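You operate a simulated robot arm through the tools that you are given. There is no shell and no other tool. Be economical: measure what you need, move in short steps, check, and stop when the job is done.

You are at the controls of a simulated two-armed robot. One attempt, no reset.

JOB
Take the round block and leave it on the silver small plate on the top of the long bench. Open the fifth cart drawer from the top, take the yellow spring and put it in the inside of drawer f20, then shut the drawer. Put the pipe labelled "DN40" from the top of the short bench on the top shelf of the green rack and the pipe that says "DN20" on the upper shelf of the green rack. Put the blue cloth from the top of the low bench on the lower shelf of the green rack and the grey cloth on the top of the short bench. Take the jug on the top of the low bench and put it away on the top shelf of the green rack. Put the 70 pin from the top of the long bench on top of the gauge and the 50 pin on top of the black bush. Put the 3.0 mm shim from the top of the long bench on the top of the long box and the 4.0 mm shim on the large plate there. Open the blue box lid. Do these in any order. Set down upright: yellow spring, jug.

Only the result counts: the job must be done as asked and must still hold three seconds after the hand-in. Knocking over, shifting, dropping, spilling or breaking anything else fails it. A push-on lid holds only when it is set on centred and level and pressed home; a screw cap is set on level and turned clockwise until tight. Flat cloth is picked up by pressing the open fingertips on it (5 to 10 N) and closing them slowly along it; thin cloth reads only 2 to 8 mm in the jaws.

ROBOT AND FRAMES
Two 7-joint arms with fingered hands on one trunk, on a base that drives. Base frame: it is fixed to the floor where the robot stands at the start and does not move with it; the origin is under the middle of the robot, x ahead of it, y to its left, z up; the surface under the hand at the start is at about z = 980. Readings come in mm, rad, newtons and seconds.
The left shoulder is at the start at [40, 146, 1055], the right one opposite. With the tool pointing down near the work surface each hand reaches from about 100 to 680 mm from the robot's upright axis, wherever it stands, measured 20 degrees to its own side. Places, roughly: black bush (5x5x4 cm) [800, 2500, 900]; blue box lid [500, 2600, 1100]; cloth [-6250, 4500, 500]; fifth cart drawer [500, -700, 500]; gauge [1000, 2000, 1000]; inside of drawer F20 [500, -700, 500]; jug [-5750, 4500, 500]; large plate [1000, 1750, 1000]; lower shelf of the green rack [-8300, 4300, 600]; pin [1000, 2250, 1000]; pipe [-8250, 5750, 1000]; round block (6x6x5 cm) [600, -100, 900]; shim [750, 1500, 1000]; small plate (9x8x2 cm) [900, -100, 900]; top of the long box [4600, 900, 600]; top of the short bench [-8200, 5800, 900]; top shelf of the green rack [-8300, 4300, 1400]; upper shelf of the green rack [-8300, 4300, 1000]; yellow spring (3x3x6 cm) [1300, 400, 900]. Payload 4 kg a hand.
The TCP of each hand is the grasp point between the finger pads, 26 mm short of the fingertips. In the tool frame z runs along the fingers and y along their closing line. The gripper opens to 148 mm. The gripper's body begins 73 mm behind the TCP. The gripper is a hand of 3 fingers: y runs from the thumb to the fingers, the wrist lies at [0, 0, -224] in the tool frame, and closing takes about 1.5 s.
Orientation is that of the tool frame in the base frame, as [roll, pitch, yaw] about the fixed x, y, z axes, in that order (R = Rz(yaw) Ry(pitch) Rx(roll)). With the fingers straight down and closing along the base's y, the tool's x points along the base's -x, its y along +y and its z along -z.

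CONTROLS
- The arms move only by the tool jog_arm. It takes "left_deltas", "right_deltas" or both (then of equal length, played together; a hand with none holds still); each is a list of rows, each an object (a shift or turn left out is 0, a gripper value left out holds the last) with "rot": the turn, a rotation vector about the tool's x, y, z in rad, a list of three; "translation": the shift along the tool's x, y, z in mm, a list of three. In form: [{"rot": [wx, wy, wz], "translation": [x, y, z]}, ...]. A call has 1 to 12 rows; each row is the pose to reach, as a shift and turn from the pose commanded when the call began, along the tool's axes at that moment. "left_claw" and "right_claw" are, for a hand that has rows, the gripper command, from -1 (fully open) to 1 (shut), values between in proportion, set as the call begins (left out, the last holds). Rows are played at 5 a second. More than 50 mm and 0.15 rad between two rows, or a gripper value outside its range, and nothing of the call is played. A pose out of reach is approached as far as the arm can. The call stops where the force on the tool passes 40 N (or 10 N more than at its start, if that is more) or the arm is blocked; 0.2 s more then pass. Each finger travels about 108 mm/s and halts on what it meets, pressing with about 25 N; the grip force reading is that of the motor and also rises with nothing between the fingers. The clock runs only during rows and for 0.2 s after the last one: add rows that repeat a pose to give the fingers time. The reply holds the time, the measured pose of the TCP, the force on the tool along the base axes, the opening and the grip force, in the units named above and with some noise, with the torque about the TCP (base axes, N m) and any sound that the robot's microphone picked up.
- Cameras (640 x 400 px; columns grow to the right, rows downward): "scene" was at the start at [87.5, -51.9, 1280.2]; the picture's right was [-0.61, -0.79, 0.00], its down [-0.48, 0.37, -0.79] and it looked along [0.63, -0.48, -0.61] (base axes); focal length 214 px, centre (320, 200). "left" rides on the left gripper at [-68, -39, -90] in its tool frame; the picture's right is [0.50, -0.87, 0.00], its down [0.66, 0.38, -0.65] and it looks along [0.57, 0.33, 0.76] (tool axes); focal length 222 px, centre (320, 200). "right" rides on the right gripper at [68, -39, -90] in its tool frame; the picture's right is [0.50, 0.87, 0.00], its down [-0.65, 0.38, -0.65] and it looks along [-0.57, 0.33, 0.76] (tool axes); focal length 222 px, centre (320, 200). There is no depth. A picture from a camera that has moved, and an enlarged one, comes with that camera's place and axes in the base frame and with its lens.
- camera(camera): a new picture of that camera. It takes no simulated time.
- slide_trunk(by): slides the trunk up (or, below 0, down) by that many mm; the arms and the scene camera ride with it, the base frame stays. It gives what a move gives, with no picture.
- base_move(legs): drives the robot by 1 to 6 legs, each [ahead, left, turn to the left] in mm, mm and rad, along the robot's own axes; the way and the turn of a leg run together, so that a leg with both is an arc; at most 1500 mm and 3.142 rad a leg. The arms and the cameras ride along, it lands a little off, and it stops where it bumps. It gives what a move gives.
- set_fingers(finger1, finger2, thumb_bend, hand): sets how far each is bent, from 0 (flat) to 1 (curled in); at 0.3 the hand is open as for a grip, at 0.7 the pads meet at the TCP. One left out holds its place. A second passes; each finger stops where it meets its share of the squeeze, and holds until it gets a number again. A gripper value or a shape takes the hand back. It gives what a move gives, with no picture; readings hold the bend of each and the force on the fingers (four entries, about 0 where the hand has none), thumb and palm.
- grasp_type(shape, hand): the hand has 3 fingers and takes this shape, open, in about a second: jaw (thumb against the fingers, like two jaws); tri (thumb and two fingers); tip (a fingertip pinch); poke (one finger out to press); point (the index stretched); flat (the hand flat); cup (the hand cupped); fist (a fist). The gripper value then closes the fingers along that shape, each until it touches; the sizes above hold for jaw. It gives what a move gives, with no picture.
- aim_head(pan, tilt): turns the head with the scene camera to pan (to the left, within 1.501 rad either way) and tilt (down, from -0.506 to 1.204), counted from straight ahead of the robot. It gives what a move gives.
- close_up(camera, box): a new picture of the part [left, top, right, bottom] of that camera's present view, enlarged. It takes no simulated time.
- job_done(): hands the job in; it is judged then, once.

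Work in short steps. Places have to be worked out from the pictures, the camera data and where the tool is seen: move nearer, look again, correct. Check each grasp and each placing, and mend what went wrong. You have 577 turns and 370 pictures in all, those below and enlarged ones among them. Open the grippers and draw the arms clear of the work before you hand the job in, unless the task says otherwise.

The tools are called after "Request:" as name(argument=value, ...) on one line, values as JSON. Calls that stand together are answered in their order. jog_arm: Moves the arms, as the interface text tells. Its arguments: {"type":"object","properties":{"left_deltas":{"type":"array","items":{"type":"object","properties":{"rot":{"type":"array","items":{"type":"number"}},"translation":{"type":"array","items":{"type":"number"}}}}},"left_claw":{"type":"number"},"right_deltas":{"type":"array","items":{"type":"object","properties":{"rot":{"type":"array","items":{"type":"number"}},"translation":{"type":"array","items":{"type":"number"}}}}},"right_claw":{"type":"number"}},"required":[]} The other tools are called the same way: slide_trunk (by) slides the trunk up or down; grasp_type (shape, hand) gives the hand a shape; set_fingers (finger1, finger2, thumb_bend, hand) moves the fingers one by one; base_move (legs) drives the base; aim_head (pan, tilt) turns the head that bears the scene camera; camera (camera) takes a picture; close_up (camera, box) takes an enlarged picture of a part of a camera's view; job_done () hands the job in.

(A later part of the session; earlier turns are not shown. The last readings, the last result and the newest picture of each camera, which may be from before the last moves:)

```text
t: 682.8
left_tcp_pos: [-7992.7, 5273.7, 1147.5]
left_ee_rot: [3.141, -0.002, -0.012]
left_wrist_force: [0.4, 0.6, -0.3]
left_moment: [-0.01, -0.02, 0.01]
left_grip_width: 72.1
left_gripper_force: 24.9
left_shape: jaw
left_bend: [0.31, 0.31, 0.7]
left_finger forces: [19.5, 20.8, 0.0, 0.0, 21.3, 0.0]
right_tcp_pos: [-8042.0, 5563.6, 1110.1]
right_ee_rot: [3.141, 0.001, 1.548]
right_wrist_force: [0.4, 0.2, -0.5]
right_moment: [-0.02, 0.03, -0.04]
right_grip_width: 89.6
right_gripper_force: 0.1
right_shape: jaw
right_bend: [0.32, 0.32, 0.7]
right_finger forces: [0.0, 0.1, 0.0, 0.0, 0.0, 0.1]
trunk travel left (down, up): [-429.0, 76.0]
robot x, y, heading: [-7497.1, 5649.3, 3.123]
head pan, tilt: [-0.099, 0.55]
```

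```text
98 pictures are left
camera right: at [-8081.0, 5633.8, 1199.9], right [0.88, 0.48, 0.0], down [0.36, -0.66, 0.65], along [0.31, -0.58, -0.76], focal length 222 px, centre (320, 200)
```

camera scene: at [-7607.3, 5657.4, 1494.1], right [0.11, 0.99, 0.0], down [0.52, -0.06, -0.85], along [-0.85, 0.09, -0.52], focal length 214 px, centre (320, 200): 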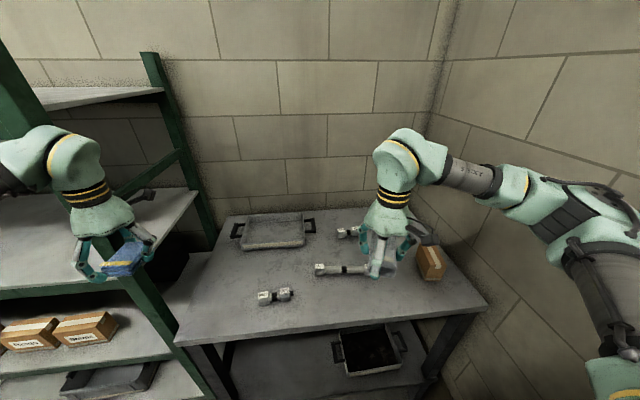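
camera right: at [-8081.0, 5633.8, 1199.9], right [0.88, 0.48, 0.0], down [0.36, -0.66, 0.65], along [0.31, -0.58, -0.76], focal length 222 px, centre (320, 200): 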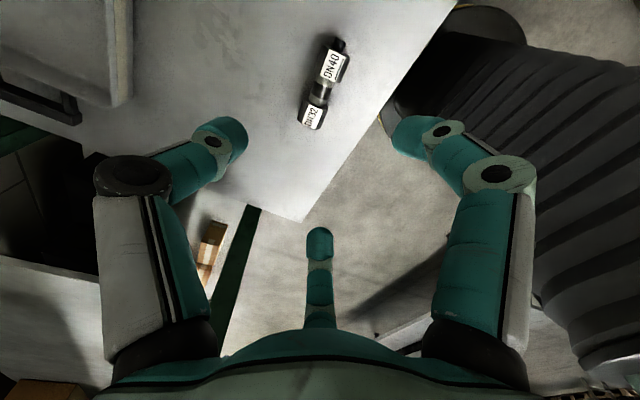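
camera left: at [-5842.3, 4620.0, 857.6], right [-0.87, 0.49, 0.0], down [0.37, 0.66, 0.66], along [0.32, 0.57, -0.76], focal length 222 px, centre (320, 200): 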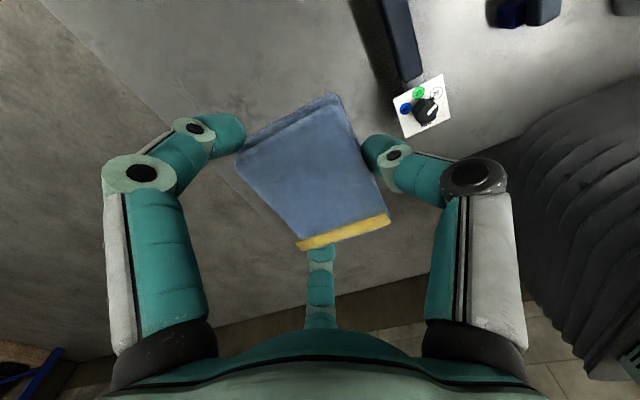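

The pipe lies right under the hand, along y. Descend and grip.

Request:
jog_arm(right_deltas=[{"translation": [0, 0, 45]}, {"translation": [0, 0, 90]}, {"translation": [0, 0, 135]}, {"translation": [0, 0, 175]}, {"translation": [0, 0, 205]}, {"translation": [0, 0, 219]}], right_claw=-0.2)

Request:
jog_arm(right_deltas=[{"translation": [0, 0, 0]}, {"translation": [0, 0, 0]}, {"translation": [0, 0, 0]}, {"translation": [0, 0, 0]}, {"translation": [0, 0, 0]}, {"translation": [0, 0, 0]}], right_claw=1)

Request:
jog_arm(right_deltas=[{"translation": [0, 0, -40]}, {"translation": [0, 0, -85]}, {"translation": [0, 0, -130]}, {"translation": [0, 0, -175]}, {"translation": [0, 0, -220]}])

Request:
camera(camera="right")

```text
t: 684.0
left_tcp_pos: [-7989.3, 5273.7, 1148.9]
left_ee_rot: [-3.141, -0.002, -0.01]
left_wrist_force: [-0.4, 0.2, 0.1]
left_moment: [0.04, 0.02, 0.03]
left_grip_width: 71.7
left_gripper_force: 24.7
left_shape: jaw
left_bend: [0.31, 0.31, 0.7]
left_finger forces: [19.7, 20.8, 0.0, 0.0, 21.2, 0.0]
right_tcp_pos: [-8044.1, 5559.9, 920.0]
right_ee_rot: [-3.129, 0.019, 1.541]
right_wrist_force: [2.2, 1.1, 21.9]
right_moment: [-0.98, -0.6, 0.1]
right_grip_width: 87.9
right_gripper_force: 0.1
right_shape: jaw
right_bend: [0.32, 0.29, 0.7]
right_finger forces: [0.0, 22.0, 0.0, 0.0, 0.0, 0.0]
trunk travel left (down, up): [-429.0, 76.0]
robot x, y, heading: [-7499.1, 5646.7, 3.13]
head pan, tilt: [-0.099, 0.55]
stopped in row 6 (right hand): the force on the tool passed its limit at 50 N (the readings are from after the stop); the commanded pose is now the measured one
```

```text
t: 685.4
left_tcp_pos: [-7993.4, 5272.8, 1148.4]
left_ee_rot: [-3.14, -0.003, -0.012]
left_wrist_force: [-0.1, 0.7, -0.9]
left_moment: [0.01, 0.04, 0.02]
left_grip_width: 72.1
left_gripper_force: 25.0
left_shape: jaw
left_bend: [0.31, 0.31, 0.7]
left_finger forces: [19.6, 20.7, 0.0, 0.0, 21.2, 0.0]
right_tcp_pos: [-8045.7, 5560.9, 914.6]
right_ee_rot: [-3.134, 0.012, 1.542]
right_wrist_force: [0.3, 0.0, 0.0]
right_moment: [-0.01, 0.0, -0.02]
right_grip_width: 7.0
right_gripper_force: 24.8
right_shape: jaw
right_bend: [0.82, 0.83, 0.76]
right_finger forces: [0.1, 0.0, 0.0, 0.0, 0.0, 0.1]
trunk travel left (down, up): [-429.0, 76.0]
robot x, y, heading: [-7498.2, 5644.9, 3.13]
head pan, tilt: [-0.099, 0.55]
```

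```text
t: 686.6
left_tcp_pos: [-7992.7, 5272.0, 1147.6]
left_ee_rot: [-3.139, -0.002, -0.011]
left_wrist_force: [0.5, -0.1, -0.6]
left_moment: [0.02, -0.01, 0.0]
left_grip_width: 72.0
left_gripper_force: 24.9
left_shape: jaw
left_bend: [0.31, 0.31, 0.7]
left_finger forces: [19.6, 20.7, 0.0, 0.1, 21.2, 0.0]
right_tcp_pos: [-8043.6, 5564.1, 1138.1]
right_ee_rot: [-3.135, 0.014, 1.544]
right_wrist_force: [-0.4, -0.4, 0.6]
right_moment: [0.01, 0.01, 0.02]
right_grip_width: 7.3
right_gripper_force: 24.6
right_shape: jaw
right_bend: [0.82, 0.83, 0.76]
right_finger forces: [0.0, 0.1, 0.0, 0.0, 0.1, 0.0]
trunk travel left (down, up): [-429.0, 76.0]
robot x, y, heading: [-7493.2, 5648.8, 3.132]
head pan, tilt: [-0.099, 0.55]
```

```text
97 pictures are left
camera right: at [-8081.3, 5634.9, 1227.2], right [0.88, 0.47, -0.01], down [0.36, -0.66, 0.66], along [0.3, -0.58, -0.75], focal length 222 px, centre (320, 200)
```

right: 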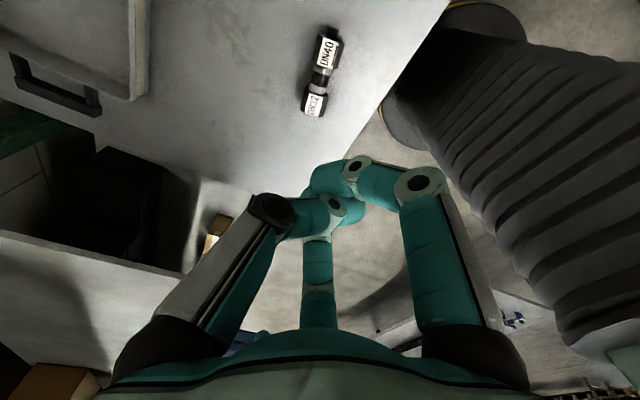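

A finger landed on the nut. Open wider, align to (-8044,5570) and retry.

Request:
jog_arm(right_deltas=[{"translation": [6, 0, 30], "rot": [-0.007, 0.014, 0]}, {"translation": [6, 0, 75], "rot": [-0.007, 0.014, 0]}, {"translation": [6, 0, 120], "rot": [-0.007, 0.014, 0]}, {"translation": [6, 0, 160], "rot": [-0.007, 0.014, 0]}, {"translation": [6, 0, 175], "rot": [-0.007, 0.014, 0]}], right_claw=-0.6)

Request:
camera(camera="right")

```text
t: 687.8
left_tcp_pos: [-7993.1, 5272.3, 1146.7]
left_ee_rot: [-3.14, -0.004, -0.011]
left_wrist_force: [-0.3, 0.3, -0.7]
left_moment: [0.0, 0.02, 0.01]
left_grip_width: 71.9
left_gripper_force: 24.6
left_shape: jaw
left_bend: [0.31, 0.31, 0.7]
left_finger forces: [19.6, 20.7, 0.0, 0.0, 21.4, 0.0]
right_tcp_pos: [-8045.4, 5566.5, 962.0]
right_ee_rot: [3.141, -0.002, 1.542]
right_wrist_force: [0.0, 0.1, -0.1]
right_moment: [-0.02, -0.01, 0.04]
right_grip_width: 118.1
right_gripper_force: 0.0
right_shape: jaw
right_bend: [0.25, 0.26, 0.48]
right_finger forces: [0.0, 0.1, 0.0, 0.0, 0.0, 0.0]
trunk travel left (down, up): [-429.0, 76.0]
robot x, y, heading: [-7499.9, 5647.3, 3.132]
head pan, tilt: [-0.099, 0.55]
```

```text
96 pictures are left
camera right: at [-8082.2, 5636.6, 1050.1], right [0.88, 0.47, 0.0], down [0.36, -0.67, 0.65], along [0.31, -0.57, -0.76], focal length 222 px, centre (320, 200)
```

right: 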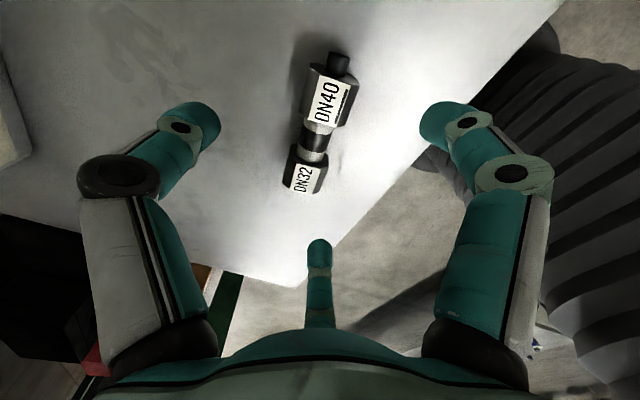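

Pipe axis is turned 12°; rotate the hand by the same, descend and close.

Request:
jog_arm(right_deltas=[{"translation": [0, 2, 15], "rot": [0, 0, -0.1]}, {"translation": [0, 2, 30], "rot": [0, 0, -0.2]}, {"translation": [0, 2, 50], "rot": [0, 0, -0.2]}, {"translation": [0, 2, 65], "rot": [0, 0, -0.2]}, {"translation": [0, 2, 73], "rot": [0, 0, -0.2]}])

Request:
jog_arm(right_deltas=[{"translation": [0, 0, 0]}, {"translation": [0, 0, 0]}, {"translation": [0, 0, 0]}, {"translation": [0, 0, 0]}, {"translation": [0, 0, 0]}, {"translation": [0, 0, 0]}, {"translation": [0, 0, 0]}], right_claw=1)

```text
t: 689.0
left_tcp_pos: [-7993.2, 5272.2, 1146.9]
left_ee_rot: [-3.14, -0.004, -0.012]
left_wrist_force: [0.4, 0.1, -0.1]
left_moment: [0.03, 0.02, 0.01]
left_grip_width: 72.0
left_gripper_force: 25.2
left_shape: jaw
left_bend: [0.31, 0.31, 0.7]
left_finger forces: [19.6, 20.8, 0.0, 0.1, 21.3, 0.0]
right_tcp_pos: [-8043.1, 5566.5, 886.6]
right_ee_rot: [3.142, -0.002, 1.742]
right_wrist_force: [-0.8, 0.1, 0.4]
right_moment: [0.01, 0.0, -0.01]
right_grip_width: 117.9
right_gripper_force: 0.0
right_shape: jaw
right_bend: [0.25, 0.26, 0.48]
right_finger forces: [0.0, 0.0, 0.0, 0.1, 0.1, 0.0]
trunk travel left (down, up): [-429.0, 76.0]
robot x, y, heading: [-7496.8, 5643.1, 3.134]
head pan, tilt: [-0.099, 0.55]
```

```text
t: 690.6
left_tcp_pos: [-7991.0, 5272.3, 1149.2]
left_ee_rot: [3.141, -0.002, -0.011]
left_wrist_force: [-0.5, -0.3, -0.3]
left_moment: [-0.01, 0.0, -0.01]
left_grip_width: 71.8
left_gripper_force: 25.2
left_shape: jaw
left_bend: [0.31, 0.31, 0.7]
left_finger forces: [19.6, 20.7, 0.0, 0.0, 21.3, 0.0]
right_tcp_pos: [-8044.6, 5567.6, 889.3]
right_ee_rot: [-3.137, -0.002, 1.741]
right_wrist_force: [-8.8, -2.2, 26.3]
right_moment: [-0.19, 0.76, -0.02]
right_grip_width: 15.6
right_gripper_force: 24.6
right_shape: jaw
right_bend: [0.78, 0.8, 0.68]
right_finger forces: [21.5, 27.8, 0.1, 0.0, 50.1, 0.0]
trunk travel left (down, up): [-429.0, 76.0]
robot x, y, heading: [-7500.4, 5647.2, 3.133]
head pan, tilt: [-0.099, 0.55]
```

Request:
jog_arm(right_deltas=[{"translation": [0, 0, -20]}, {"translation": [0, 0, -50]}, {"translation": [0, 0, -95]}, {"translation": [0, 0, -140]}, {"translation": [0, 0, -185]}, {"translation": [0, 0, -225]}])

Request:
camera(camera="right")

```text
t: 692.0
left_tcp_pos: [-7992.6, 5273.0, 1147.7]
left_ee_rot: [-3.141, -0.003, -0.012]
left_wrist_force: [0.5, 0.7, -0.9]
left_moment: [-0.04, 0.01, 0.0]
left_grip_width: 72.2
left_gripper_force: 25.4
left_shape: jaw
left_bend: [0.31, 0.31, 0.7]
left_finger forces: [19.6, 20.7, 0.1, 0.0, 21.3, 0.0]
right_tcp_pos: [-8043.9, 5564.1, 1112.3]
right_ee_rot: [3.141, -0.001, 1.743]
right_wrist_force: [-0.3, 0.4, -2.2]
right_moment: [0.0, -0.02, 0.0]
right_grip_width: 14.2
right_gripper_force: 24.9
right_shape: jaw
right_bend: [0.78, 0.8, 0.65]
right_finger forces: [0.0, 29.3, 0.0, 0.1, 30.7, 0.1]
trunk travel left (down, up): [-429.0, 76.0]
robot x, y, heading: [-7497.5, 5649.2, 3.126]
head pan, tilt: [-0.099, 0.55]
```

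```text
95 pictures are left
camera right: at [-8094.4, 5624.4, 1202.6], right [0.77, 0.64, 0.0], down [0.48, -0.58, 0.65], along [0.42, -0.5, -0.76], focal length 222 px, centre (320, 200)
```

right: 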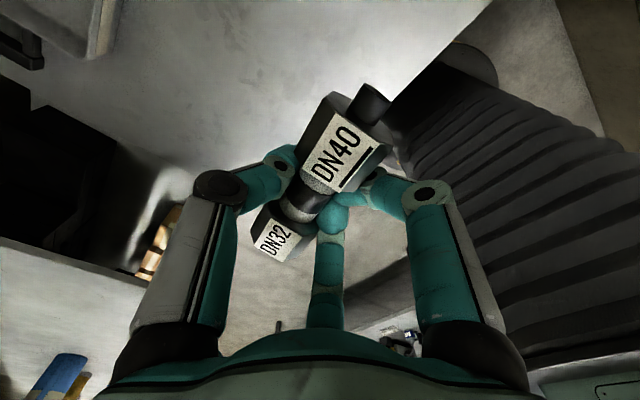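

DN40 held. Back off, pull the right hand back/outward, lower the trunk and pitch the left hand forward for the lower shelf.

Request:
base_move(legs=[[-400, 0, 0]])

Request:
jog_arm(right_deltas=[{"translation": [40, 20, 0]}, {"translation": [80, 40, 0]}, {"translation": [120, 60, 0]}, {"translation": [160, 80, 0]}, {"translation": [200, 100, 0]}, {"translation": [240, 130, 0]}, {"translation": [270, 160, 0]}], left_deltas=[{"rot": [0, -0.14, 0]}, {"rot": [0, -0.28, 0]}, {"rot": [0, -0.42, 0]}, {"rot": [0, -0.56, 0]}, {"rot": [0, -0.7, 0]}, {"rot": [0, -0.84, 0]}, {"rot": [0, -0.98, 0]}])

Request:
slide_trunk(by=-400)

Request:
base_move(legs=[[0, 300, 0]])

Request:
aim_head(pan=0.2, tilt=0.5)

Request:
camera(camera="scene")

```text
t: 694.5
left_tcp_pos: [-7601.8, 5268.7, 1145.9]
left_ee_rot: [-3.14, -0.003, -0.016]
left_wrist_force: [-0.5, -1.5, 0.2]
left_moment: [0.01, -0.01, 0.0]
left_grip_width: 72.0
left_gripper_force: 24.8
left_shape: jaw
left_bend: [0.31, 0.31, 0.7]
left_finger forces: [19.5, 20.6, 0.1, 0.0, 21.4, 0.0]
right_tcp_pos: [-7652.4, 5560.3, 1114.0]
right_ee_rot: [3.141, 0.0, 1.738]
right_wrist_force: [0.8, 0.7, -3.1]
right_moment: [-0.02, -0.02, 0.01]
right_grip_width: 14.3
right_gripper_force: 24.9
right_shape: jaw
right_bend: [0.78, 0.8, 0.65]
right_finger forces: [0.0, 29.4, 0.0, 0.0, 30.8, 0.0]
trunk travel left (down, up): [-429.0, 76.0]
robot x, y, heading: [-7101.3, 5640.3, 3.126]
head pan, tilt: [-0.099, 0.55]
```

```text
t: 696.1
left_tcp_pos: [-7598.2, 5271.2, 1148.8]
left_ee_rot: [-3.142, 0.98, -0.015]
left_wrist_force: [0.0, -0.4, -1.1]
left_moment: [-0.01, -0.01, -0.04]
left_grip_width: 71.3
left_gripper_force: 25.3
left_shape: jaw
left_bend: [0.32, 0.31, 0.7]
left_finger forces: [19.6, 21.0, 0.1, 0.1, 20.9, 0.0]
right_tcp_pos: [-7536.6, 5854.0, 1115.3]
right_ee_rot: [-3.139, -0.001, 1.74]
right_wrist_force: [-0.7, 0.8, -3.1]
right_moment: [0.0, 0.0, 0.03]
right_grip_width: 14.0
right_gripper_force: 25.5
right_shape: jaw
right_bend: [0.78, 0.8, 0.65]
right_finger forces: [0.0, 29.2, 0.0, 0.0, 30.8, 0.0]
trunk travel left (down, up): [-429.0, 76.0]
robot x, y, heading: [-7101.8, 5637.4, 3.124]
head pan, tilt: [-0.099, 0.55]
```

```text
t: 699.9
left_tcp_pos: [-7599.8, 5269.7, 746.6]
left_ee_rot: [-3.14, 0.976, -0.015]
left_wrist_force: [-0.1, -0.4, -1.5]
left_moment: [0.0, 0.05, 0.01]
left_grip_width: 71.4
left_gripper_force: 24.9
left_shape: jaw
left_bend: [0.32, 0.31, 0.7]
left_finger forces: [19.4, 21.0, 0.1, 0.0, 20.8, 0.0]
right_tcp_pos: [-7537.9, 5854.6, 713.5]
right_ee_rot: [3.141, -0.002, 1.739]
right_wrist_force: [-0.6, -0.9, -3.4]
right_moment: [0.01, 0.03, 0.02]
right_grip_width: 14.2
right_gripper_force: 24.8
right_shape: jaw
right_bend: [0.78, 0.8, 0.65]
right_finger forces: [0.0, 29.1, 0.0, 0.0, 30.8, 0.1]
trunk travel left (down, up): [-29.0, 476.0]
robot x, y, heading: [-7102.8, 5641.2, 3.122]
head pan, tilt: [-0.099, 0.55]
```

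```text
t: 702.0
left_tcp_pos: [-7603.7, 4963.8, 746.6]
left_ee_rot: [-3.14, 0.978, -0.015]
left_wrist_force: [0.8, 0.1, -1.0]
left_moment: [0.02, 0.03, -0.01]
left_grip_width: 71.4
left_gripper_force: 25.1
left_shape: jaw
left_bend: [0.32, 0.31, 0.7]
left_finger forces: [19.6, 20.9, 0.1, 0.0, 20.8, 0.1]
right_tcp_pos: [-7542.5, 5546.4, 714.8]
right_ee_rot: [3.141, -0.003, 1.736]
right_wrist_force: [-0.9, -0.3, -2.1]
right_moment: [0.0, 0.0, 0.01]
right_grip_width: 14.0
right_gripper_force: 24.3
right_shape: jaw
right_bend: [0.78, 0.8, 0.65]
right_finger forces: [0.1, 29.1, 0.0, 0.0, 30.7, 0.0]
trunk travel left (down, up): [-29.0, 476.0]
robot x, y, heading: [-7108.2, 5335.8, 3.124]
head pan, tilt: [-0.099, 0.55]
```

```text
t: 702.8
left_tcp_pos: [-7605.3, 4964.5, 746.9]
left_ee_rot: [-3.14, 0.976, -0.017]
left_wrist_force: [0.1, 0.3, -0.3]
left_moment: [0.01, -0.02, -0.01]
left_grip_width: 71.3
left_gripper_force: 25.5
left_shape: jaw
left_bend: [0.32, 0.31, 0.7]
left_finger forces: [19.7, 21.0, 0.0, 0.0, 20.8, 0.0]
right_tcp_pos: [-7542.0, 5548.6, 714.0]
right_ee_rot: [3.138, -0.002, 1.737]
right_wrist_force: [0.8, 0.0, -3.0]
right_moment: [0.02, -0.01, -0.02]
right_grip_width: 14.2
right_gripper_force: 24.8
right_shape: jaw
right_bend: [0.78, 0.8, 0.65]
right_finger forces: [0.0, 29.1, 0.1, 0.0, 30.9, 0.1]
trunk travel left (down, up): [-29.0, 476.0]
robot x, y, heading: [-7107.8, 5335.9, 3.129]
head pan, tilt: [0.201, 0.499]
```

```text
94 pictures are left
camera scene: at [-7219.2, 5319.8, 1097.8], right [-0.18, 0.98, 0.0], down [0.47, 0.09, -0.88], along [-0.86, -0.16, -0.48], focal length 214 px, centre (320, 200)
```

scene: 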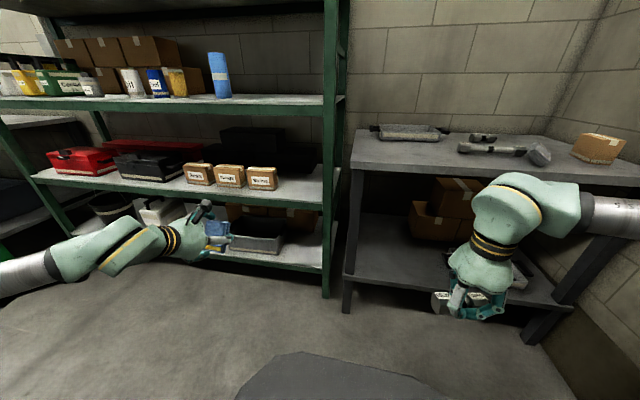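

Lower shelf z≈600 with a free stretch y≈4935–5170 at its right end. Position the base, then reach in with the left arm.

Request:
base_move(legs=[[0, -80, 0.015], [265, 0, 0]])

Request:
jog_arm(left_deltas=[{"translation": [-21, 0, 39]}, {"translation": [-39, 0, 74]}, {"translation": [-57, 0, 110]}, {"translation": [-75, 0, 146]}])

Request:
camera(camera="scene")

```text
t: 705.3
left_tcp_pos: [-7861.2, 5042.1, 746.7]
left_ee_rot: [-3.141, 0.975, -0.005]
left_wrist_force: [-0.3, -0.1, -0.7]
left_moment: [0.01, 0.0, -0.01]
left_grip_width: 71.3
left_gripper_force: 25.5
left_shape: jaw
left_bend: [0.32, 0.31, 0.7]
left_finger forces: [19.7, 20.9, 0.0, 0.0, 20.8, 0.1]
right_tcp_pos: [-7805.3, 5624.9, 714.5]
right_ee_rot: [3.141, -0.002, 1.748]
right_wrist_force: [-0.4, -0.6, -3.0]
right_moment: [-0.01, -0.04, 0.0]
right_grip_width: 14.5
right_gripper_force: 25.0
right_shape: jaw
right_bend: [0.78, 0.8, 0.65]
right_finger forces: [0.1, 29.2, 0.0, 0.1, 30.8, 0.1]
trunk travel left (down, up): [-29.0, 476.0]
robot x, y, heading: [-7369.4, 5412.3, 3.135]
head pan, tilt: [0.201, 0.499]
```

```text
t: 706.3
left_tcp_pos: [-8025.4, 5043.9, 724.4]
left_ee_rot: [3.141, 0.974, -0.003]
left_wrist_force: [-0.4, -1.1, -0.5]
left_moment: [-0.02, -0.04, 0.03]
left_grip_width: 71.3
left_gripper_force: 24.7
left_shape: jaw
left_bend: [0.32, 0.31, 0.7]
left_finger forces: [19.6, 20.8, 0.1, 0.1, 20.8, 0.0]
right_tcp_pos: [-7806.2, 5625.6, 713.7]
right_ee_rot: [-3.141, -0.002, 1.746]
right_wrist_force: [-0.8, 0.0, -2.1]
right_moment: [0.01, -0.02, -0.03]
right_grip_width: 14.3
right_gripper_force: 24.9
right_shape: jaw
right_bend: [0.78, 0.8, 0.65]
right_finger forces: [0.0, 29.2, 0.0, 0.0, 30.9, 0.0]
trunk travel left (down, up): [-29.0, 476.0]
robot x, y, heading: [-7368.6, 5415.8, 3.14]
head pan, tilt: [0.201, 0.499]
```

```text
93 pictures are left
camera scene: at [-7480.1, 5400.9, 1097.8], right [-0.19, 0.98, 0.0], down [0.47, 0.09, -0.88], along [-0.86, -0.17, -0.48], focal length 214 px, centre (320, 200)
```

scene: 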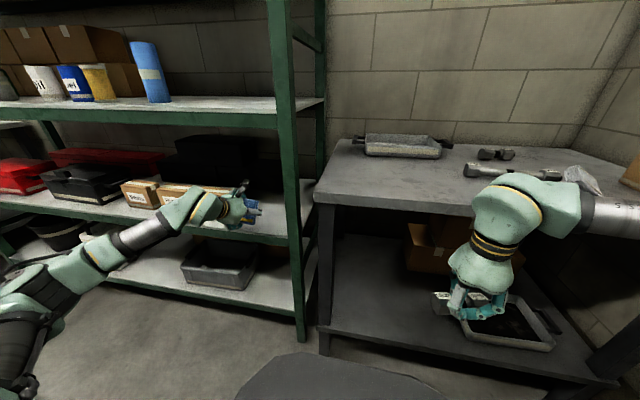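

Reach in further to x≈-8160, z≈690.

Request:
jog_arm(left_deltas=[{"translation": [-12, 0, 33]}, {"translation": [-24, 0, 65]}, {"translation": [-36, 0, 98]}, {"translation": [-48, 0, 131]}])

Request:
camera(camera="left")

```text
t: 707.3
left_tcp_pos: [-8160.3, 5042.6, 695.6]
left_ee_rot: [3.137, 0.982, -0.011]
left_wrist_force: [1.2, 1.1, 7.7]
left_moment: [-0.15, -0.18, 0.04]
left_grip_width: 70.7
left_gripper_force: 24.8
left_shape: jaw
left_bend: [0.31, 0.31, 0.7]
left_finger forces: [23.1, 33.4, 0.0, 0.0, 22.6, 0.0]
right_tcp_pos: [-7803.5, 5626.3, 714.4]
right_ee_rot: [3.141, 0.001, 1.746]
right_wrist_force: [-0.1, 0.4, -3.5]
right_moment: [-0.02, -0.01, 0.0]
right_grip_width: 14.3
right_gripper_force: 25.6
right_shape: jaw
right_bend: [0.78, 0.8, 0.65]
right_finger forces: [0.0, 29.1, 0.0, 0.0, 30.8, 0.1]
trunk travel left (down, up): [-29.0, 476.0]
robot x, y, heading: [-7369.4, 5415.9, 3.138]
head pan, tilt: [0.201, 0.499]
```

```text
92 pictures are left
camera left: at [-8121.9, 5081.7, 803.0], right [0.28, 0.86, -0.42], down [0.9, -0.39, -0.18], along [-0.32, -0.33, -0.89], focal length 222 px, centre (320, 200)
```

left: 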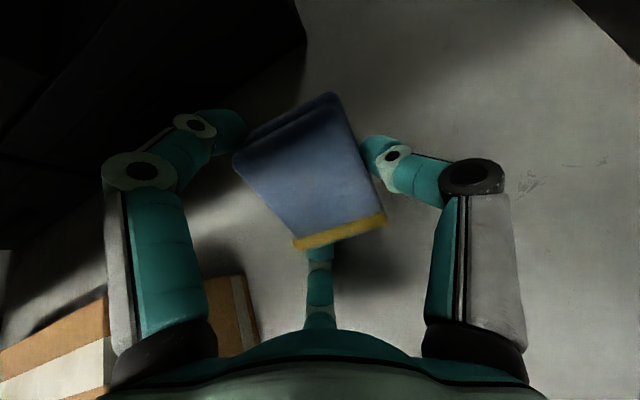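

The lower finger just touches the shelf. Raise 12 mm, open, and withdraw.

Request:
jog_arm(left_deltas=[{"translation": [-10, 0, -7]}, {"translation": [-10, 0, -7]}])

Request:
jog_arm(left_deltas=[{"translation": [0, 0, 0]}, {"translation": [0, 0, 0]}, {"translation": [0, 0, 0]}, {"translation": [0, 0, 0]}, {"translation": [0, 0, 0]}, {"translation": [0, 0, 0]}], left_claw=-1)

Request:
camera(camera="left")

```text
t: 707.9
left_tcp_pos: [-8160.1, 5042.9, 703.8]
left_ee_rot: [-3.14, 0.974, -0.003]
left_wrist_force: [0.6, 0.5, -0.2]
left_moment: [-0.01, -0.01, 0.03]
left_grip_width: 70.7
left_gripper_force: 24.7
left_shape: jaw
left_bend: [0.32, 0.31, 0.7]
left_finger forces: [20.8, 23.1, 0.0, 0.0, 22.3, 0.0]
right_tcp_pos: [-7804.7, 5626.0, 714.3]
right_ee_rot: [3.141, -0.002, 1.748]
right_wrist_force: [0.3, 0.3, -2.5]
right_moment: [0.02, -0.02, 0.02]
right_grip_width: 14.0
right_gripper_force: 24.8
right_shape: jaw
right_bend: [0.78, 0.8, 0.65]
right_finger forces: [0.1, 29.3, 0.1, 0.0, 30.7, 0.0]
trunk travel left (down, up): [-29.0, 476.0]
robot x, y, heading: [-7368.0, 5417.7, 3.136]
head pan, tilt: [0.201, 0.499]
```

```text
t: 709.3
left_tcp_pos: [-8158.8, 5043.4, 707.1]
left_ee_rot: [3.141, 0.979, -0.01]
left_wrist_force: [1.3, 2.7, 13.2]
left_moment: [-0.27, -0.23, 0.1]
left_grip_width: 146.5
left_gripper_force: 0.0
left_shape: jaw
left_bend: [0.3, 0.38, 0.3]
left_finger forces: [0.0, 13.0, 0.0, 0.1, 0.0, 0.0]
right_tcp_pos: [-7803.9, 5625.9, 715.9]
right_ee_rot: [-3.142, 0.001, 1.745]
right_wrist_force: [0.2, 1.3, -3.4]
right_moment: [0.0, 0.0, -0.01]
right_grip_width: 14.1
right_gripper_force: 24.8
right_shape: jaw
right_bend: [0.78, 0.8, 0.65]
right_finger forces: [0.0, 29.3, 0.0, 0.0, 30.7, 0.0]
trunk travel left (down, up): [-29.0, 476.0]
robot x, y, heading: [-7368.3, 5416.9, 3.137]
head pan, tilt: [0.201, 0.499]
```

```text
91 pictures are left
camera left: at [-8120.4, 5082.5, 814.8], right [0.28, 0.86, -0.42], down [0.91, -0.38, -0.18], along [-0.32, -0.33, -0.89], focal length 222 px, centre (320, 200)
```

left: 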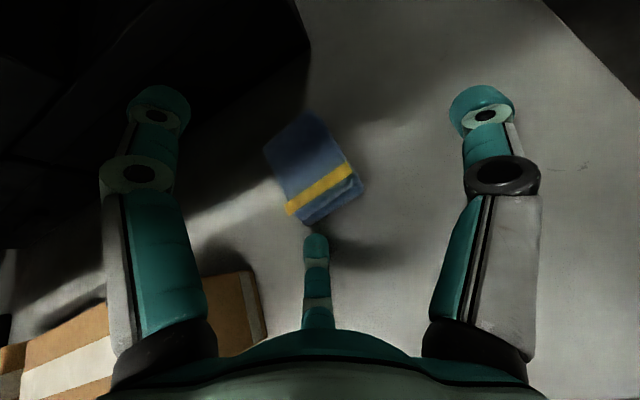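

Blue cloth lies on the lower shelf. Withdraw the left hand straight back.

Request:
jog_arm(left_deltas=[{"translation": [-12, 0, -9]}, {"translation": [10, 0, -45]}, {"translation": [35, 0, -85]}, {"translation": [60, 0, -126]}, {"translation": [85, 0, -166]}, {"translation": [110, 0, -205]}, {"translation": [135, 0, -240]}])

Request:
base_move(legs=[[-200, 0, 0]])

Request:
slide_trunk(by=400)

Request:
slide_trunk(by=75)

Request:
camera(camera="scene")

```text
t: 710.9
left_tcp_pos: [-7884.9, 5043.1, 726.7]
left_ee_rot: [-3.138, 0.978, -0.007]
left_wrist_force: [-0.2, 0.2, 0.5]
left_moment: [0.02, 0.04, -0.02]
left_grip_width: 147.9
left_gripper_force: 0.0
left_shape: jaw
left_bend: [0.3, 0.3, 0.3]
left_finger forces: [0.1, 0.0, 0.0, 0.0, 0.1, 0.1]
right_tcp_pos: [-7805.2, 5626.5, 714.6]
right_ee_rot: [-3.14, -0.002, 1.748]
right_wrist_force: [0.6, -0.8, -2.1]
right_moment: [0.01, -0.02, 0.02]
right_grip_width: 14.3
right_gripper_force: 25.7
right_shape: jaw
right_bend: [0.78, 0.8, 0.65]
right_finger forces: [0.2, 29.4, 0.1, 0.0, 30.7, 0.1]
trunk travel left (down, up): [-29.0, 476.0]
robot x, y, heading: [-7370.1, 5417.4, 3.133]
head pan, tilt: [0.201, 0.499]
```

```text
t: 712.5
left_tcp_pos: [-7681.3, 5041.2, 727.1]
left_ee_rot: [-3.14, 0.977, -0.006]
left_wrist_force: [-0.3, -0.4, 0.5]
left_moment: [0.01, 0.03, -0.01]
left_grip_width: 147.9
left_gripper_force: 0.1
left_shape: jaw
left_bend: [0.3, 0.3, 0.3]
left_finger forces: [0.1, 0.0, 0.0, 0.1, 0.0, 0.0]
right_tcp_pos: [-7601.3, 5625.4, 714.8]
right_ee_rot: [3.142, -0.002, 1.748]
right_wrist_force: [0.4, 0.7, -2.7]
right_moment: [0.04, 0.0, -0.02]
right_grip_width: 14.3
right_gripper_force: 25.1
right_shape: jaw
right_bend: [0.78, 0.8, 0.65]
right_finger forces: [0.0, 29.4, 0.0, 0.0, 30.8, 0.1]
trunk travel left (down, up): [-29.0, 476.0]
robot x, y, heading: [-7165.5, 5414.6, 3.136]
head pan, tilt: [0.201, 0.499]
```

```text
t: 716.4
left_tcp_pos: [-7682.5, 5041.9, 1127.6]
left_ee_rot: [-3.141, 0.979, -0.007]
left_wrist_force: [-0.3, 0.2, 1.0]
left_moment: [0.0, 0.03, 0.01]
left_grip_width: 147.7
left_gripper_force: 0.1
left_shape: jaw
left_bend: [0.3, 0.3, 0.3]
left_finger forces: [0.1, 0.1, 0.0, 0.0, 0.0, 0.0]
right_tcp_pos: [-7601.6, 5625.5, 1116.0]
right_ee_rot: [3.14, -0.003, 1.746]
right_wrist_force: [0.0, 0.0, -1.9]
right_moment: [0.01, 0.0, 0.0]
right_grip_width: 14.1
right_gripper_force: 25.0
right_shape: jaw
right_bend: [0.78, 0.8, 0.65]
right_finger forces: [0.1, 29.4, 0.0, 0.0, 30.8, 0.0]
trunk travel left (down, up): [-429.0, 76.0]
robot x, y, heading: [-7168.1, 5415.8, 3.13]
head pan, tilt: [0.201, 0.499]
```

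```text
t: 717.5
left_tcp_pos: [-7682.9, 5041.8, 1202.3]
left_ee_rot: [3.141, 0.976, -0.008]
left_wrist_force: [-0.4, 0.3, -0.1]
left_moment: [0.02, 0.0, 0.01]
left_grip_width: 147.8
left_gripper_force: 0.1
left_shape: jaw
left_bend: [0.3, 0.3, 0.3]
left_finger forces: [0.0, 0.1, 0.0, 0.0, 0.1, 0.0]
right_tcp_pos: [-7601.3, 5625.9, 1190.2]
right_ee_rot: [3.14, -0.002, 1.746]
right_wrist_force: [0.1, -0.7, -2.2]
right_moment: [0.02, -0.01, 0.02]
right_grip_width: 14.1
right_gripper_force: 24.6
right_shape: jaw
right_bend: [0.78, 0.8, 0.65]
right_finger forces: [0.0, 29.4, 0.0, 0.0, 30.8, 0.0]
trunk travel left (down, up): [-504.0, 1.0]
robot x, y, heading: [-7164.8, 5415.6, 3.137]
head pan, tilt: [0.201, 0.499]
```

```text
90 pictures are left
camera scene: at [-7276.1, 5399.6, 1573.1], right [-0.19, 0.98, 0.0], down [0.47, 0.09, -0.88], along [-0.86, -0.17, -0.48], focal length 214 px, centre (320, 200)
```

scene: 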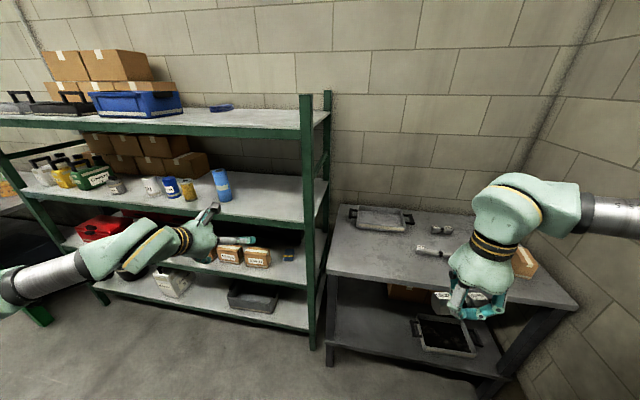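

Blue cloth is on the lower shelf. Now DN40 to the top shelf (z≈1427, free y≈4750–5150). Pull the left hand back, raise the right hand, and approach.

Request:
jog_arm(left_deltas=[{"translation": [20, 0, -30]}, {"translation": [40, 0, -60]}, {"translation": [60, 0, -90]}, {"translation": [80, 0, -120]}, {"translation": [100, 0, -150]}, {"translation": [125, 0, -185]}, {"translation": [150, 0, -220]}, {"translation": [150, 0, -220]}], right_deltas=[{"translation": [0, 0, -40]}, {"translation": [0, 0, -80]}, {"translation": [0, 0, -120]}, {"translation": [0, 0, -160]}, {"translation": [0, 0, -200]}, {"translation": [0, 0, -240]}, {"translation": [0, 0, -280]}, {"translation": [0, 0, -320]}])

Request:
base_move(legs=[[0, 450, 0]])

```text
t: 719.3
left_tcp_pos: [-7441.6, 4936.4, 1199.5]
left_ee_rot: [-3.135, 0.977, -0.003]
left_wrist_force: [-0.2, -0.3, 0.2]
left_moment: [0.0, -0.03, -0.02]
left_grip_width: 147.9
left_gripper_force: 0.2
left_shape: jaw
left_bend: [0.3, 0.3, 0.3]
left_finger forces: [0.0, 0.0, 0.0, 0.0, 0.1, 0.0]
left hand out of reach, approached as far as the arm can: row 3, 4, 5, 6, 7, 8
right_tcp_pos: [-7601.1, 5622.8, 1510.6]
right_ee_rot: [-3.142, -0.002, 1.746]
right_wrist_force: [-0.3, -0.3, -2.8]
right_moment: [0.05, 0.01, -0.01]
right_grip_width: 14.0
right_gripper_force: 24.7
right_shape: jaw
right_bend: [0.78, 0.8, 0.65]
right_finger forces: [0.0, 29.2, 0.0, 0.0, 30.7, 0.0]
trunk travel left (down, up): [-504.0, 1.0]
robot x, y, heading: [-7168.7, 5417.7, 3.133]
head pan, tilt: [0.201, 0.499]
```

```text
t: 722.0
left_tcp_pos: [-7447.2, 4489.5, 1200.3]
left_ee_rot: [3.142, 0.977, -0.01]
left_wrist_force: [-0.1, -0.5, 1.0]
left_moment: [-0.01, -0.01, -0.01]
left_grip_width: 147.7
left_gripper_force: 0.0
left_shape: jaw
left_bend: [0.3, 0.3, 0.3]
left_finger forces: [0.0, 0.0, 0.0, 0.1, 0.0, 0.1]
right_tcp_pos: [-7606.3, 5177.5, 1509.0]
right_ee_rot: [-3.141, 0.001, 1.743]
right_wrist_force: [0.8, 0.2, -2.7]
right_moment: [-0.01, 0.0, -0.01]
right_grip_width: 14.3
right_gripper_force: 25.0
right_shape: jaw
right_bend: [0.78, 0.8, 0.65]
right_finger forces: [0.0, 29.3, 0.1, 0.0, 30.6, 0.0]
trunk travel left (down, up): [-504.0, 1.0]
robot x, y, heading: [-7171.4, 4967.3, 3.134]
head pan, tilt: [0.201, 0.499]
```

The rack's front post top (y≈5185, z≈1537) is in the way; shift the right hand to y≈5050 first, then drive in.

Request:
jog_arm(right_deltas=[{"translation": [-40, -7, 0]}, {"translation": [-80, -14, 0]}, {"translation": [-122, -21, -15]}, {"translation": [-122, -21, -15]}])

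Request:
base_move(legs=[[480, 0, 0]])

Request:
aim_head(pan=-0.15, tilt=0.3)

Request:
camera(camera="scene")

```text
t: 723.0
left_tcp_pos: [-7448.2, 4487.3, 1199.6]
left_ee_rot: [-3.139, 0.976, -0.007]
left_wrist_force: [1.0, 1.5, -0.2]
left_moment: [0.03, 0.0, 0.0]
left_grip_width: 148.2
left_gripper_force: 0.0
left_shape: jaw
left_bend: [0.3, 0.3, 0.3]
left_finger forces: [0.1, 0.1, 0.1, 0.1, 0.0, 0.1]
right_tcp_pos: [-7605.9, 5052.0, 1524.7]
right_ee_rot: [3.139, -0.001, 1.745]
right_wrist_force: [-0.2, 0.0, -2.6]
right_moment: [0.03, -0.01, 0.0]
right_grip_width: 14.3
right_gripper_force: 24.7
right_shape: jaw
right_bend: [0.78, 0.8, 0.65]
right_finger forces: [0.0, 29.4, 0.0, 0.0, 30.8, 0.0]
trunk travel left (down, up): [-504.0, 1.0]
robot x, y, heading: [-7167.3, 4961.7, 3.131]
head pan, tilt: [0.201, 0.499]
```

```text
t: 725.9
left_tcp_pos: [-7922.9, 4487.2, 1200.2]
left_ee_rot: [-3.138, 0.979, 0.002]
left_wrist_force: [0.7, 0.2, -0.4]
left_moment: [-0.04, 0.0, 0.0]
left_grip_width: 147.8
left_gripper_force: 0.1
left_shape: jaw
left_bend: [0.3, 0.3, 0.3]
left_finger forces: [0.1, 0.1, 0.1, 0.1, 0.0, 0.0]
right_tcp_pos: [-8084.7, 5050.6, 1524.9]
right_ee_rot: [-3.14, 0.0, 1.753]
right_wrist_force: [0.6, 0.0, -1.7]
right_moment: [0.01, -0.02, 0.0]
right_grip_width: 14.0
right_gripper_force: 25.2
right_shape: jaw
right_bend: [0.78, 0.8, 0.65]
right_finger forces: [0.0, 29.5, 0.0, 0.1, 30.5, 0.0]
trunk travel left (down, up): [-504.0, 1.0]
robot x, y, heading: [-7648.4, 4969.2, 3.14]
head pan, tilt: [0.201, 0.499]
```

```text
t: 726.7
left_tcp_pos: [-7925.9, 4486.1, 1199.8]
left_ee_rot: [-3.137, 0.976, 0.003]
left_wrist_force: [-0.4, 0.6, 0.0]
left_moment: [0.02, 0.01, -0.01]
left_grip_width: 148.0
left_gripper_force: 0.0
left_shape: jaw
left_bend: [0.3, 0.3, 0.3]
left_finger forces: [0.1, 0.0, 0.0, 0.0, 0.0, 0.1]
right_tcp_pos: [-8089.0, 5051.8, 1524.5]
right_ee_rot: [3.139, -0.002, 1.755]
right_wrist_force: [-1.1, -0.5, -2.9]
right_moment: [0.04, -0.04, -0.01]
right_grip_width: 14.0
right_gripper_force: 24.9
right_shape: jaw
right_bend: [0.78, 0.8, 0.65]
right_finger forces: [0.0, 29.4, 0.1, 0.0, 30.7, 0.0]
trunk travel left (down, up): [-504.0, 1.0]
robot x, y, heading: [-7649.1, 4967.7, 3.142]
head pan, tilt: [-0.15, 0.3]
```

```text
89 pictures are left
camera scene: at [-7764.3, 4983.3, 1591.1], right [0.15, 0.99, 0.0], down [0.29, -0.04, -0.95], along [-0.94, 0.14, -0.3], focal length 214 px, centre (320, 200)
```

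scene: 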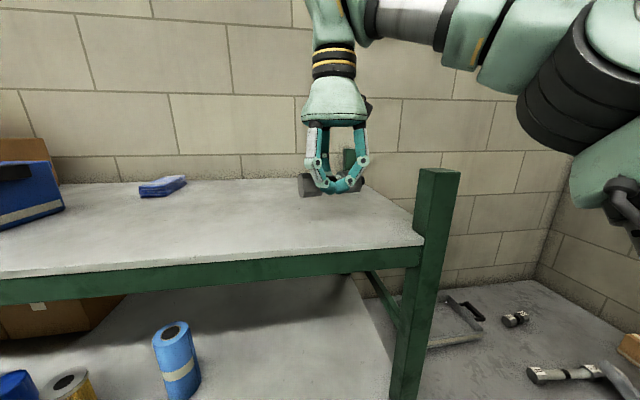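

Move 85 mm further in and lower onto the shelf.

Request:
jog_arm(right_deltas=[{"translation": [8, -42, 0]}, {"translation": [15.6, -84, 0]}, {"translation": [15.6, -84, 20]}, {"translation": [15.6, -84, 38]}, {"translation": [15.6, -84, 48]}])

Request:
jog_arm(right_deltas=[{"translation": [0, 0, 6]}, {"translation": [0, 0, 12]}, {"translation": [0, 0, 17]}, {"translation": [0, 0, 22]}, {"translation": [0, 0, 26]}])

Request:
close_up(camera="scene", box=[240, 100, 440, 260])

```text
t: 727.9
left_tcp_pos: [-7925.9, 4485.4, 1198.6]
left_ee_rot: [-3.137, 0.976, 0.004]
left_wrist_force: [0.6, 0.1, 0.2]
left_moment: [0.02, -0.03, -0.02]
left_grip_width: 147.5
left_gripper_force: 0.1
left_shape: jaw
left_bend: [0.3, 0.3, 0.3]
left_finger forces: [0.1, 0.1, 0.1, 0.1, 0.0, 0.0]
right_tcp_pos: [-8175.2, 5051.3, 1476.1]
right_ee_rot: [3.14, -0.001, 1.755]
right_wrist_force: [-0.6, 0.8, -2.1]
right_moment: [-0.03, -0.01, 0.0]
right_grip_width: 14.0
right_gripper_force: 24.7
right_shape: jaw
right_bend: [0.78, 0.8, 0.65]
right_finger forces: [0.1, 30.2, 0.0, 0.1, 31.2, 0.0]
right hand out of reach, approached as far as the arm can: row 2
trunk travel left (down, up): [-504.0, 1.0]
robot x, y, heading: [-7650.9, 4970.2, 3.141]
head pan, tilt: [-0.15, 0.3]
```

```text
t: 728.6
left_tcp_pos: [-7924.6, 4486.4, 1199.8]
left_ee_rot: [-3.135, 0.978, 0.003]
left_wrist_force: [-0.3, -0.7, -0.1]
left_moment: [0.03, -0.01, 0.02]
left_grip_width: 147.9
left_gripper_force: 0.0
left_shape: jaw
left_bend: [0.3, 0.3, 0.3]
left_finger forces: [0.0, 0.0, 0.0, 0.1, 0.1, 0.0]
right_tcp_pos: [-8172.3, 5051.1, 1470.7]
right_ee_rot: [-3.123, 0.001, 1.75]
right_wrist_force: [2.9, -2.9, 14.2]
right_moment: [-0.12, 0.18, 0.04]
right_grip_width: 14.4
right_gripper_force: 25.0
right_shape: jaw
right_bend: [0.78, 0.8, 0.66]
right_finger forces: [0.0, 34.2, 0.1, 0.0, 31.0, 0.1]
trunk travel left (down, up): [-504.0, 1.0]
robot x, y, heading: [-7651.2, 4962.3, -3.142]
head pan, tilt: [-0.15, 0.3]
stopped in row 3 (right hand): the force on the tool passed its limit at 46 N (the readings are from after the stop); the commanded pose is now the measured one
```

```text
2.50 times, centred on (340, 180) of scene
camera zoom: at [-7762.0, 4982.7, 1591.2], right [0.15, 0.99, 0.0], down [0.29, -0.04, -0.96], along [-0.94, 0.14, -0.29], focal length 536 px, centre (270, 250)
```

zoom: 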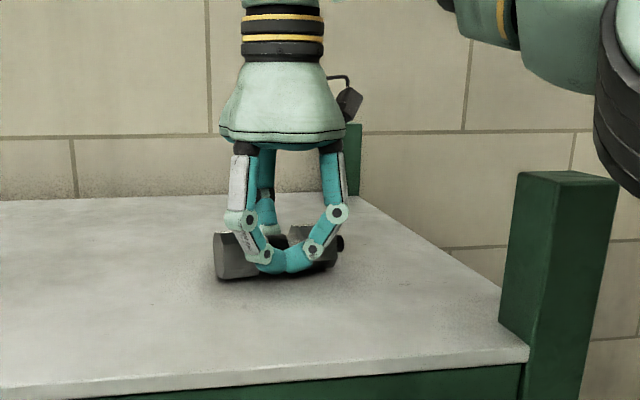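

DN40 rests on the top shelf. Open and lift.

Request:
jog_arm(right_deltas=[{"translation": [0, 0, 0]}, {"translation": [0, 0, 0]}, {"translation": [0, 0, 0]}, {"translation": [0, 0, 0]}, {"translation": [0, 0, 0]}, {"translation": [0, 0, -30]}, {"translation": [0, 0, -60]}], right_claw=-0.6)

Request:
base_move(legs=[[-500, 0, 0]])

Request:
camera(camera="scene")

```text
t: 730.2
left_tcp_pos: [-7923.6, 4485.5, 1199.5]
left_ee_rot: [-3.134, 0.977, 0.002]
left_wrist_force: [0.7, 0.1, 0.6]
left_moment: [0.0, -0.01, 0.0]
left_grip_width: 147.9
left_gripper_force: 0.0
left_shape: jaw
left_bend: [0.3, 0.3, 0.3]
left_finger forces: [0.0, 0.0, 0.0, 0.0, 0.0, 0.1]
right_tcp_pos: [-8169.0, 5052.2, 1525.2]
right_ee_rot: [-3.122, -0.003, 1.748]
right_wrist_force: [-0.8, -0.2, 0.8]
right_moment: [0.0, 0.01, 0.01]
right_grip_width: 118.2
right_gripper_force: 0.0
right_shape: jaw
right_bend: [0.25, 0.25, 0.48]
right_finger forces: [0.1, 0.0, 0.0, 0.0, 0.0, 0.1]
right hand out of reach, approached as far as the arm can: row 7
trunk travel left (down, up): [-504.0, 1.0]
robot x, y, heading: [-7650.0, 4965.7, 3.146]
head pan, tilt: [-0.15, 0.3]
```

```text
t: 733.2
left_tcp_pos: [-7417.2, 4487.5, 1200.5]
left_ee_rot: [-3.138, 0.976, 0.008]
left_wrist_force: [-0.2, 0.0, -0.1]
left_moment: [0.02, 0.0, -0.02]
left_grip_width: 148.1
left_gripper_force: 0.0
left_shape: jaw
left_bend: [0.3, 0.3, 0.3]
left_finger forces: [0.1, 0.0, 0.1, 0.0, 0.0, 0.1]
right_tcp_pos: [-7665.6, 5053.9, 1522.1]
right_ee_rot: [-3.126, 0.001, 1.757]
right_wrist_force: [0.5, 1.1, 0.4]
right_moment: [0.0, -0.04, 0.0]
right_grip_width: 117.9
right_gripper_force: 0.1
right_shape: jaw
right_bend: [0.25, 0.25, 0.48]
right_finger forces: [0.0, 0.1, 0.1, 0.0, 0.1, 0.1]
trunk travel left (down, up): [-504.0, 1.0]
robot x, y, heading: [-7145.1, 4970.4, -3.138]
head pan, tilt: [-0.15, 0.3]
```

```text
87 pictures are left
camera scene: at [-7259.9, 4984.1, 1591.0], right [0.14, 0.99, 0.0], down [0.29, -0.04, -0.95], along [-0.94, 0.14, -0.3], focal length 214 px, centre (320, 200)
```

scene: 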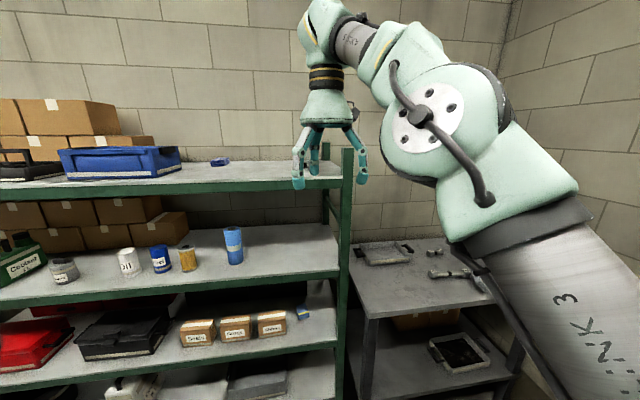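

Request:
close_up(camera="scene", box=[270, 130, 370, 200])

```text
5.71 times, centred on (320, 165) of scene
camera zoom: at [-7259.9, 4984.1, 1591.0], right [0.14, 0.99, 0.0], down [0.29, -0.04, -0.95], along [-0.94, 0.14, -0.3], focal length 1226 px, centre (320, 400)
```

zoom: 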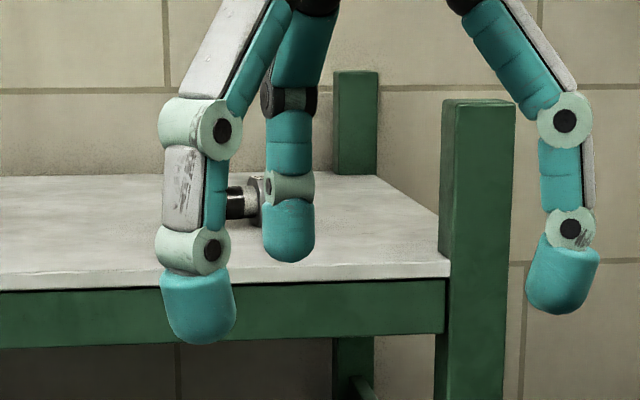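

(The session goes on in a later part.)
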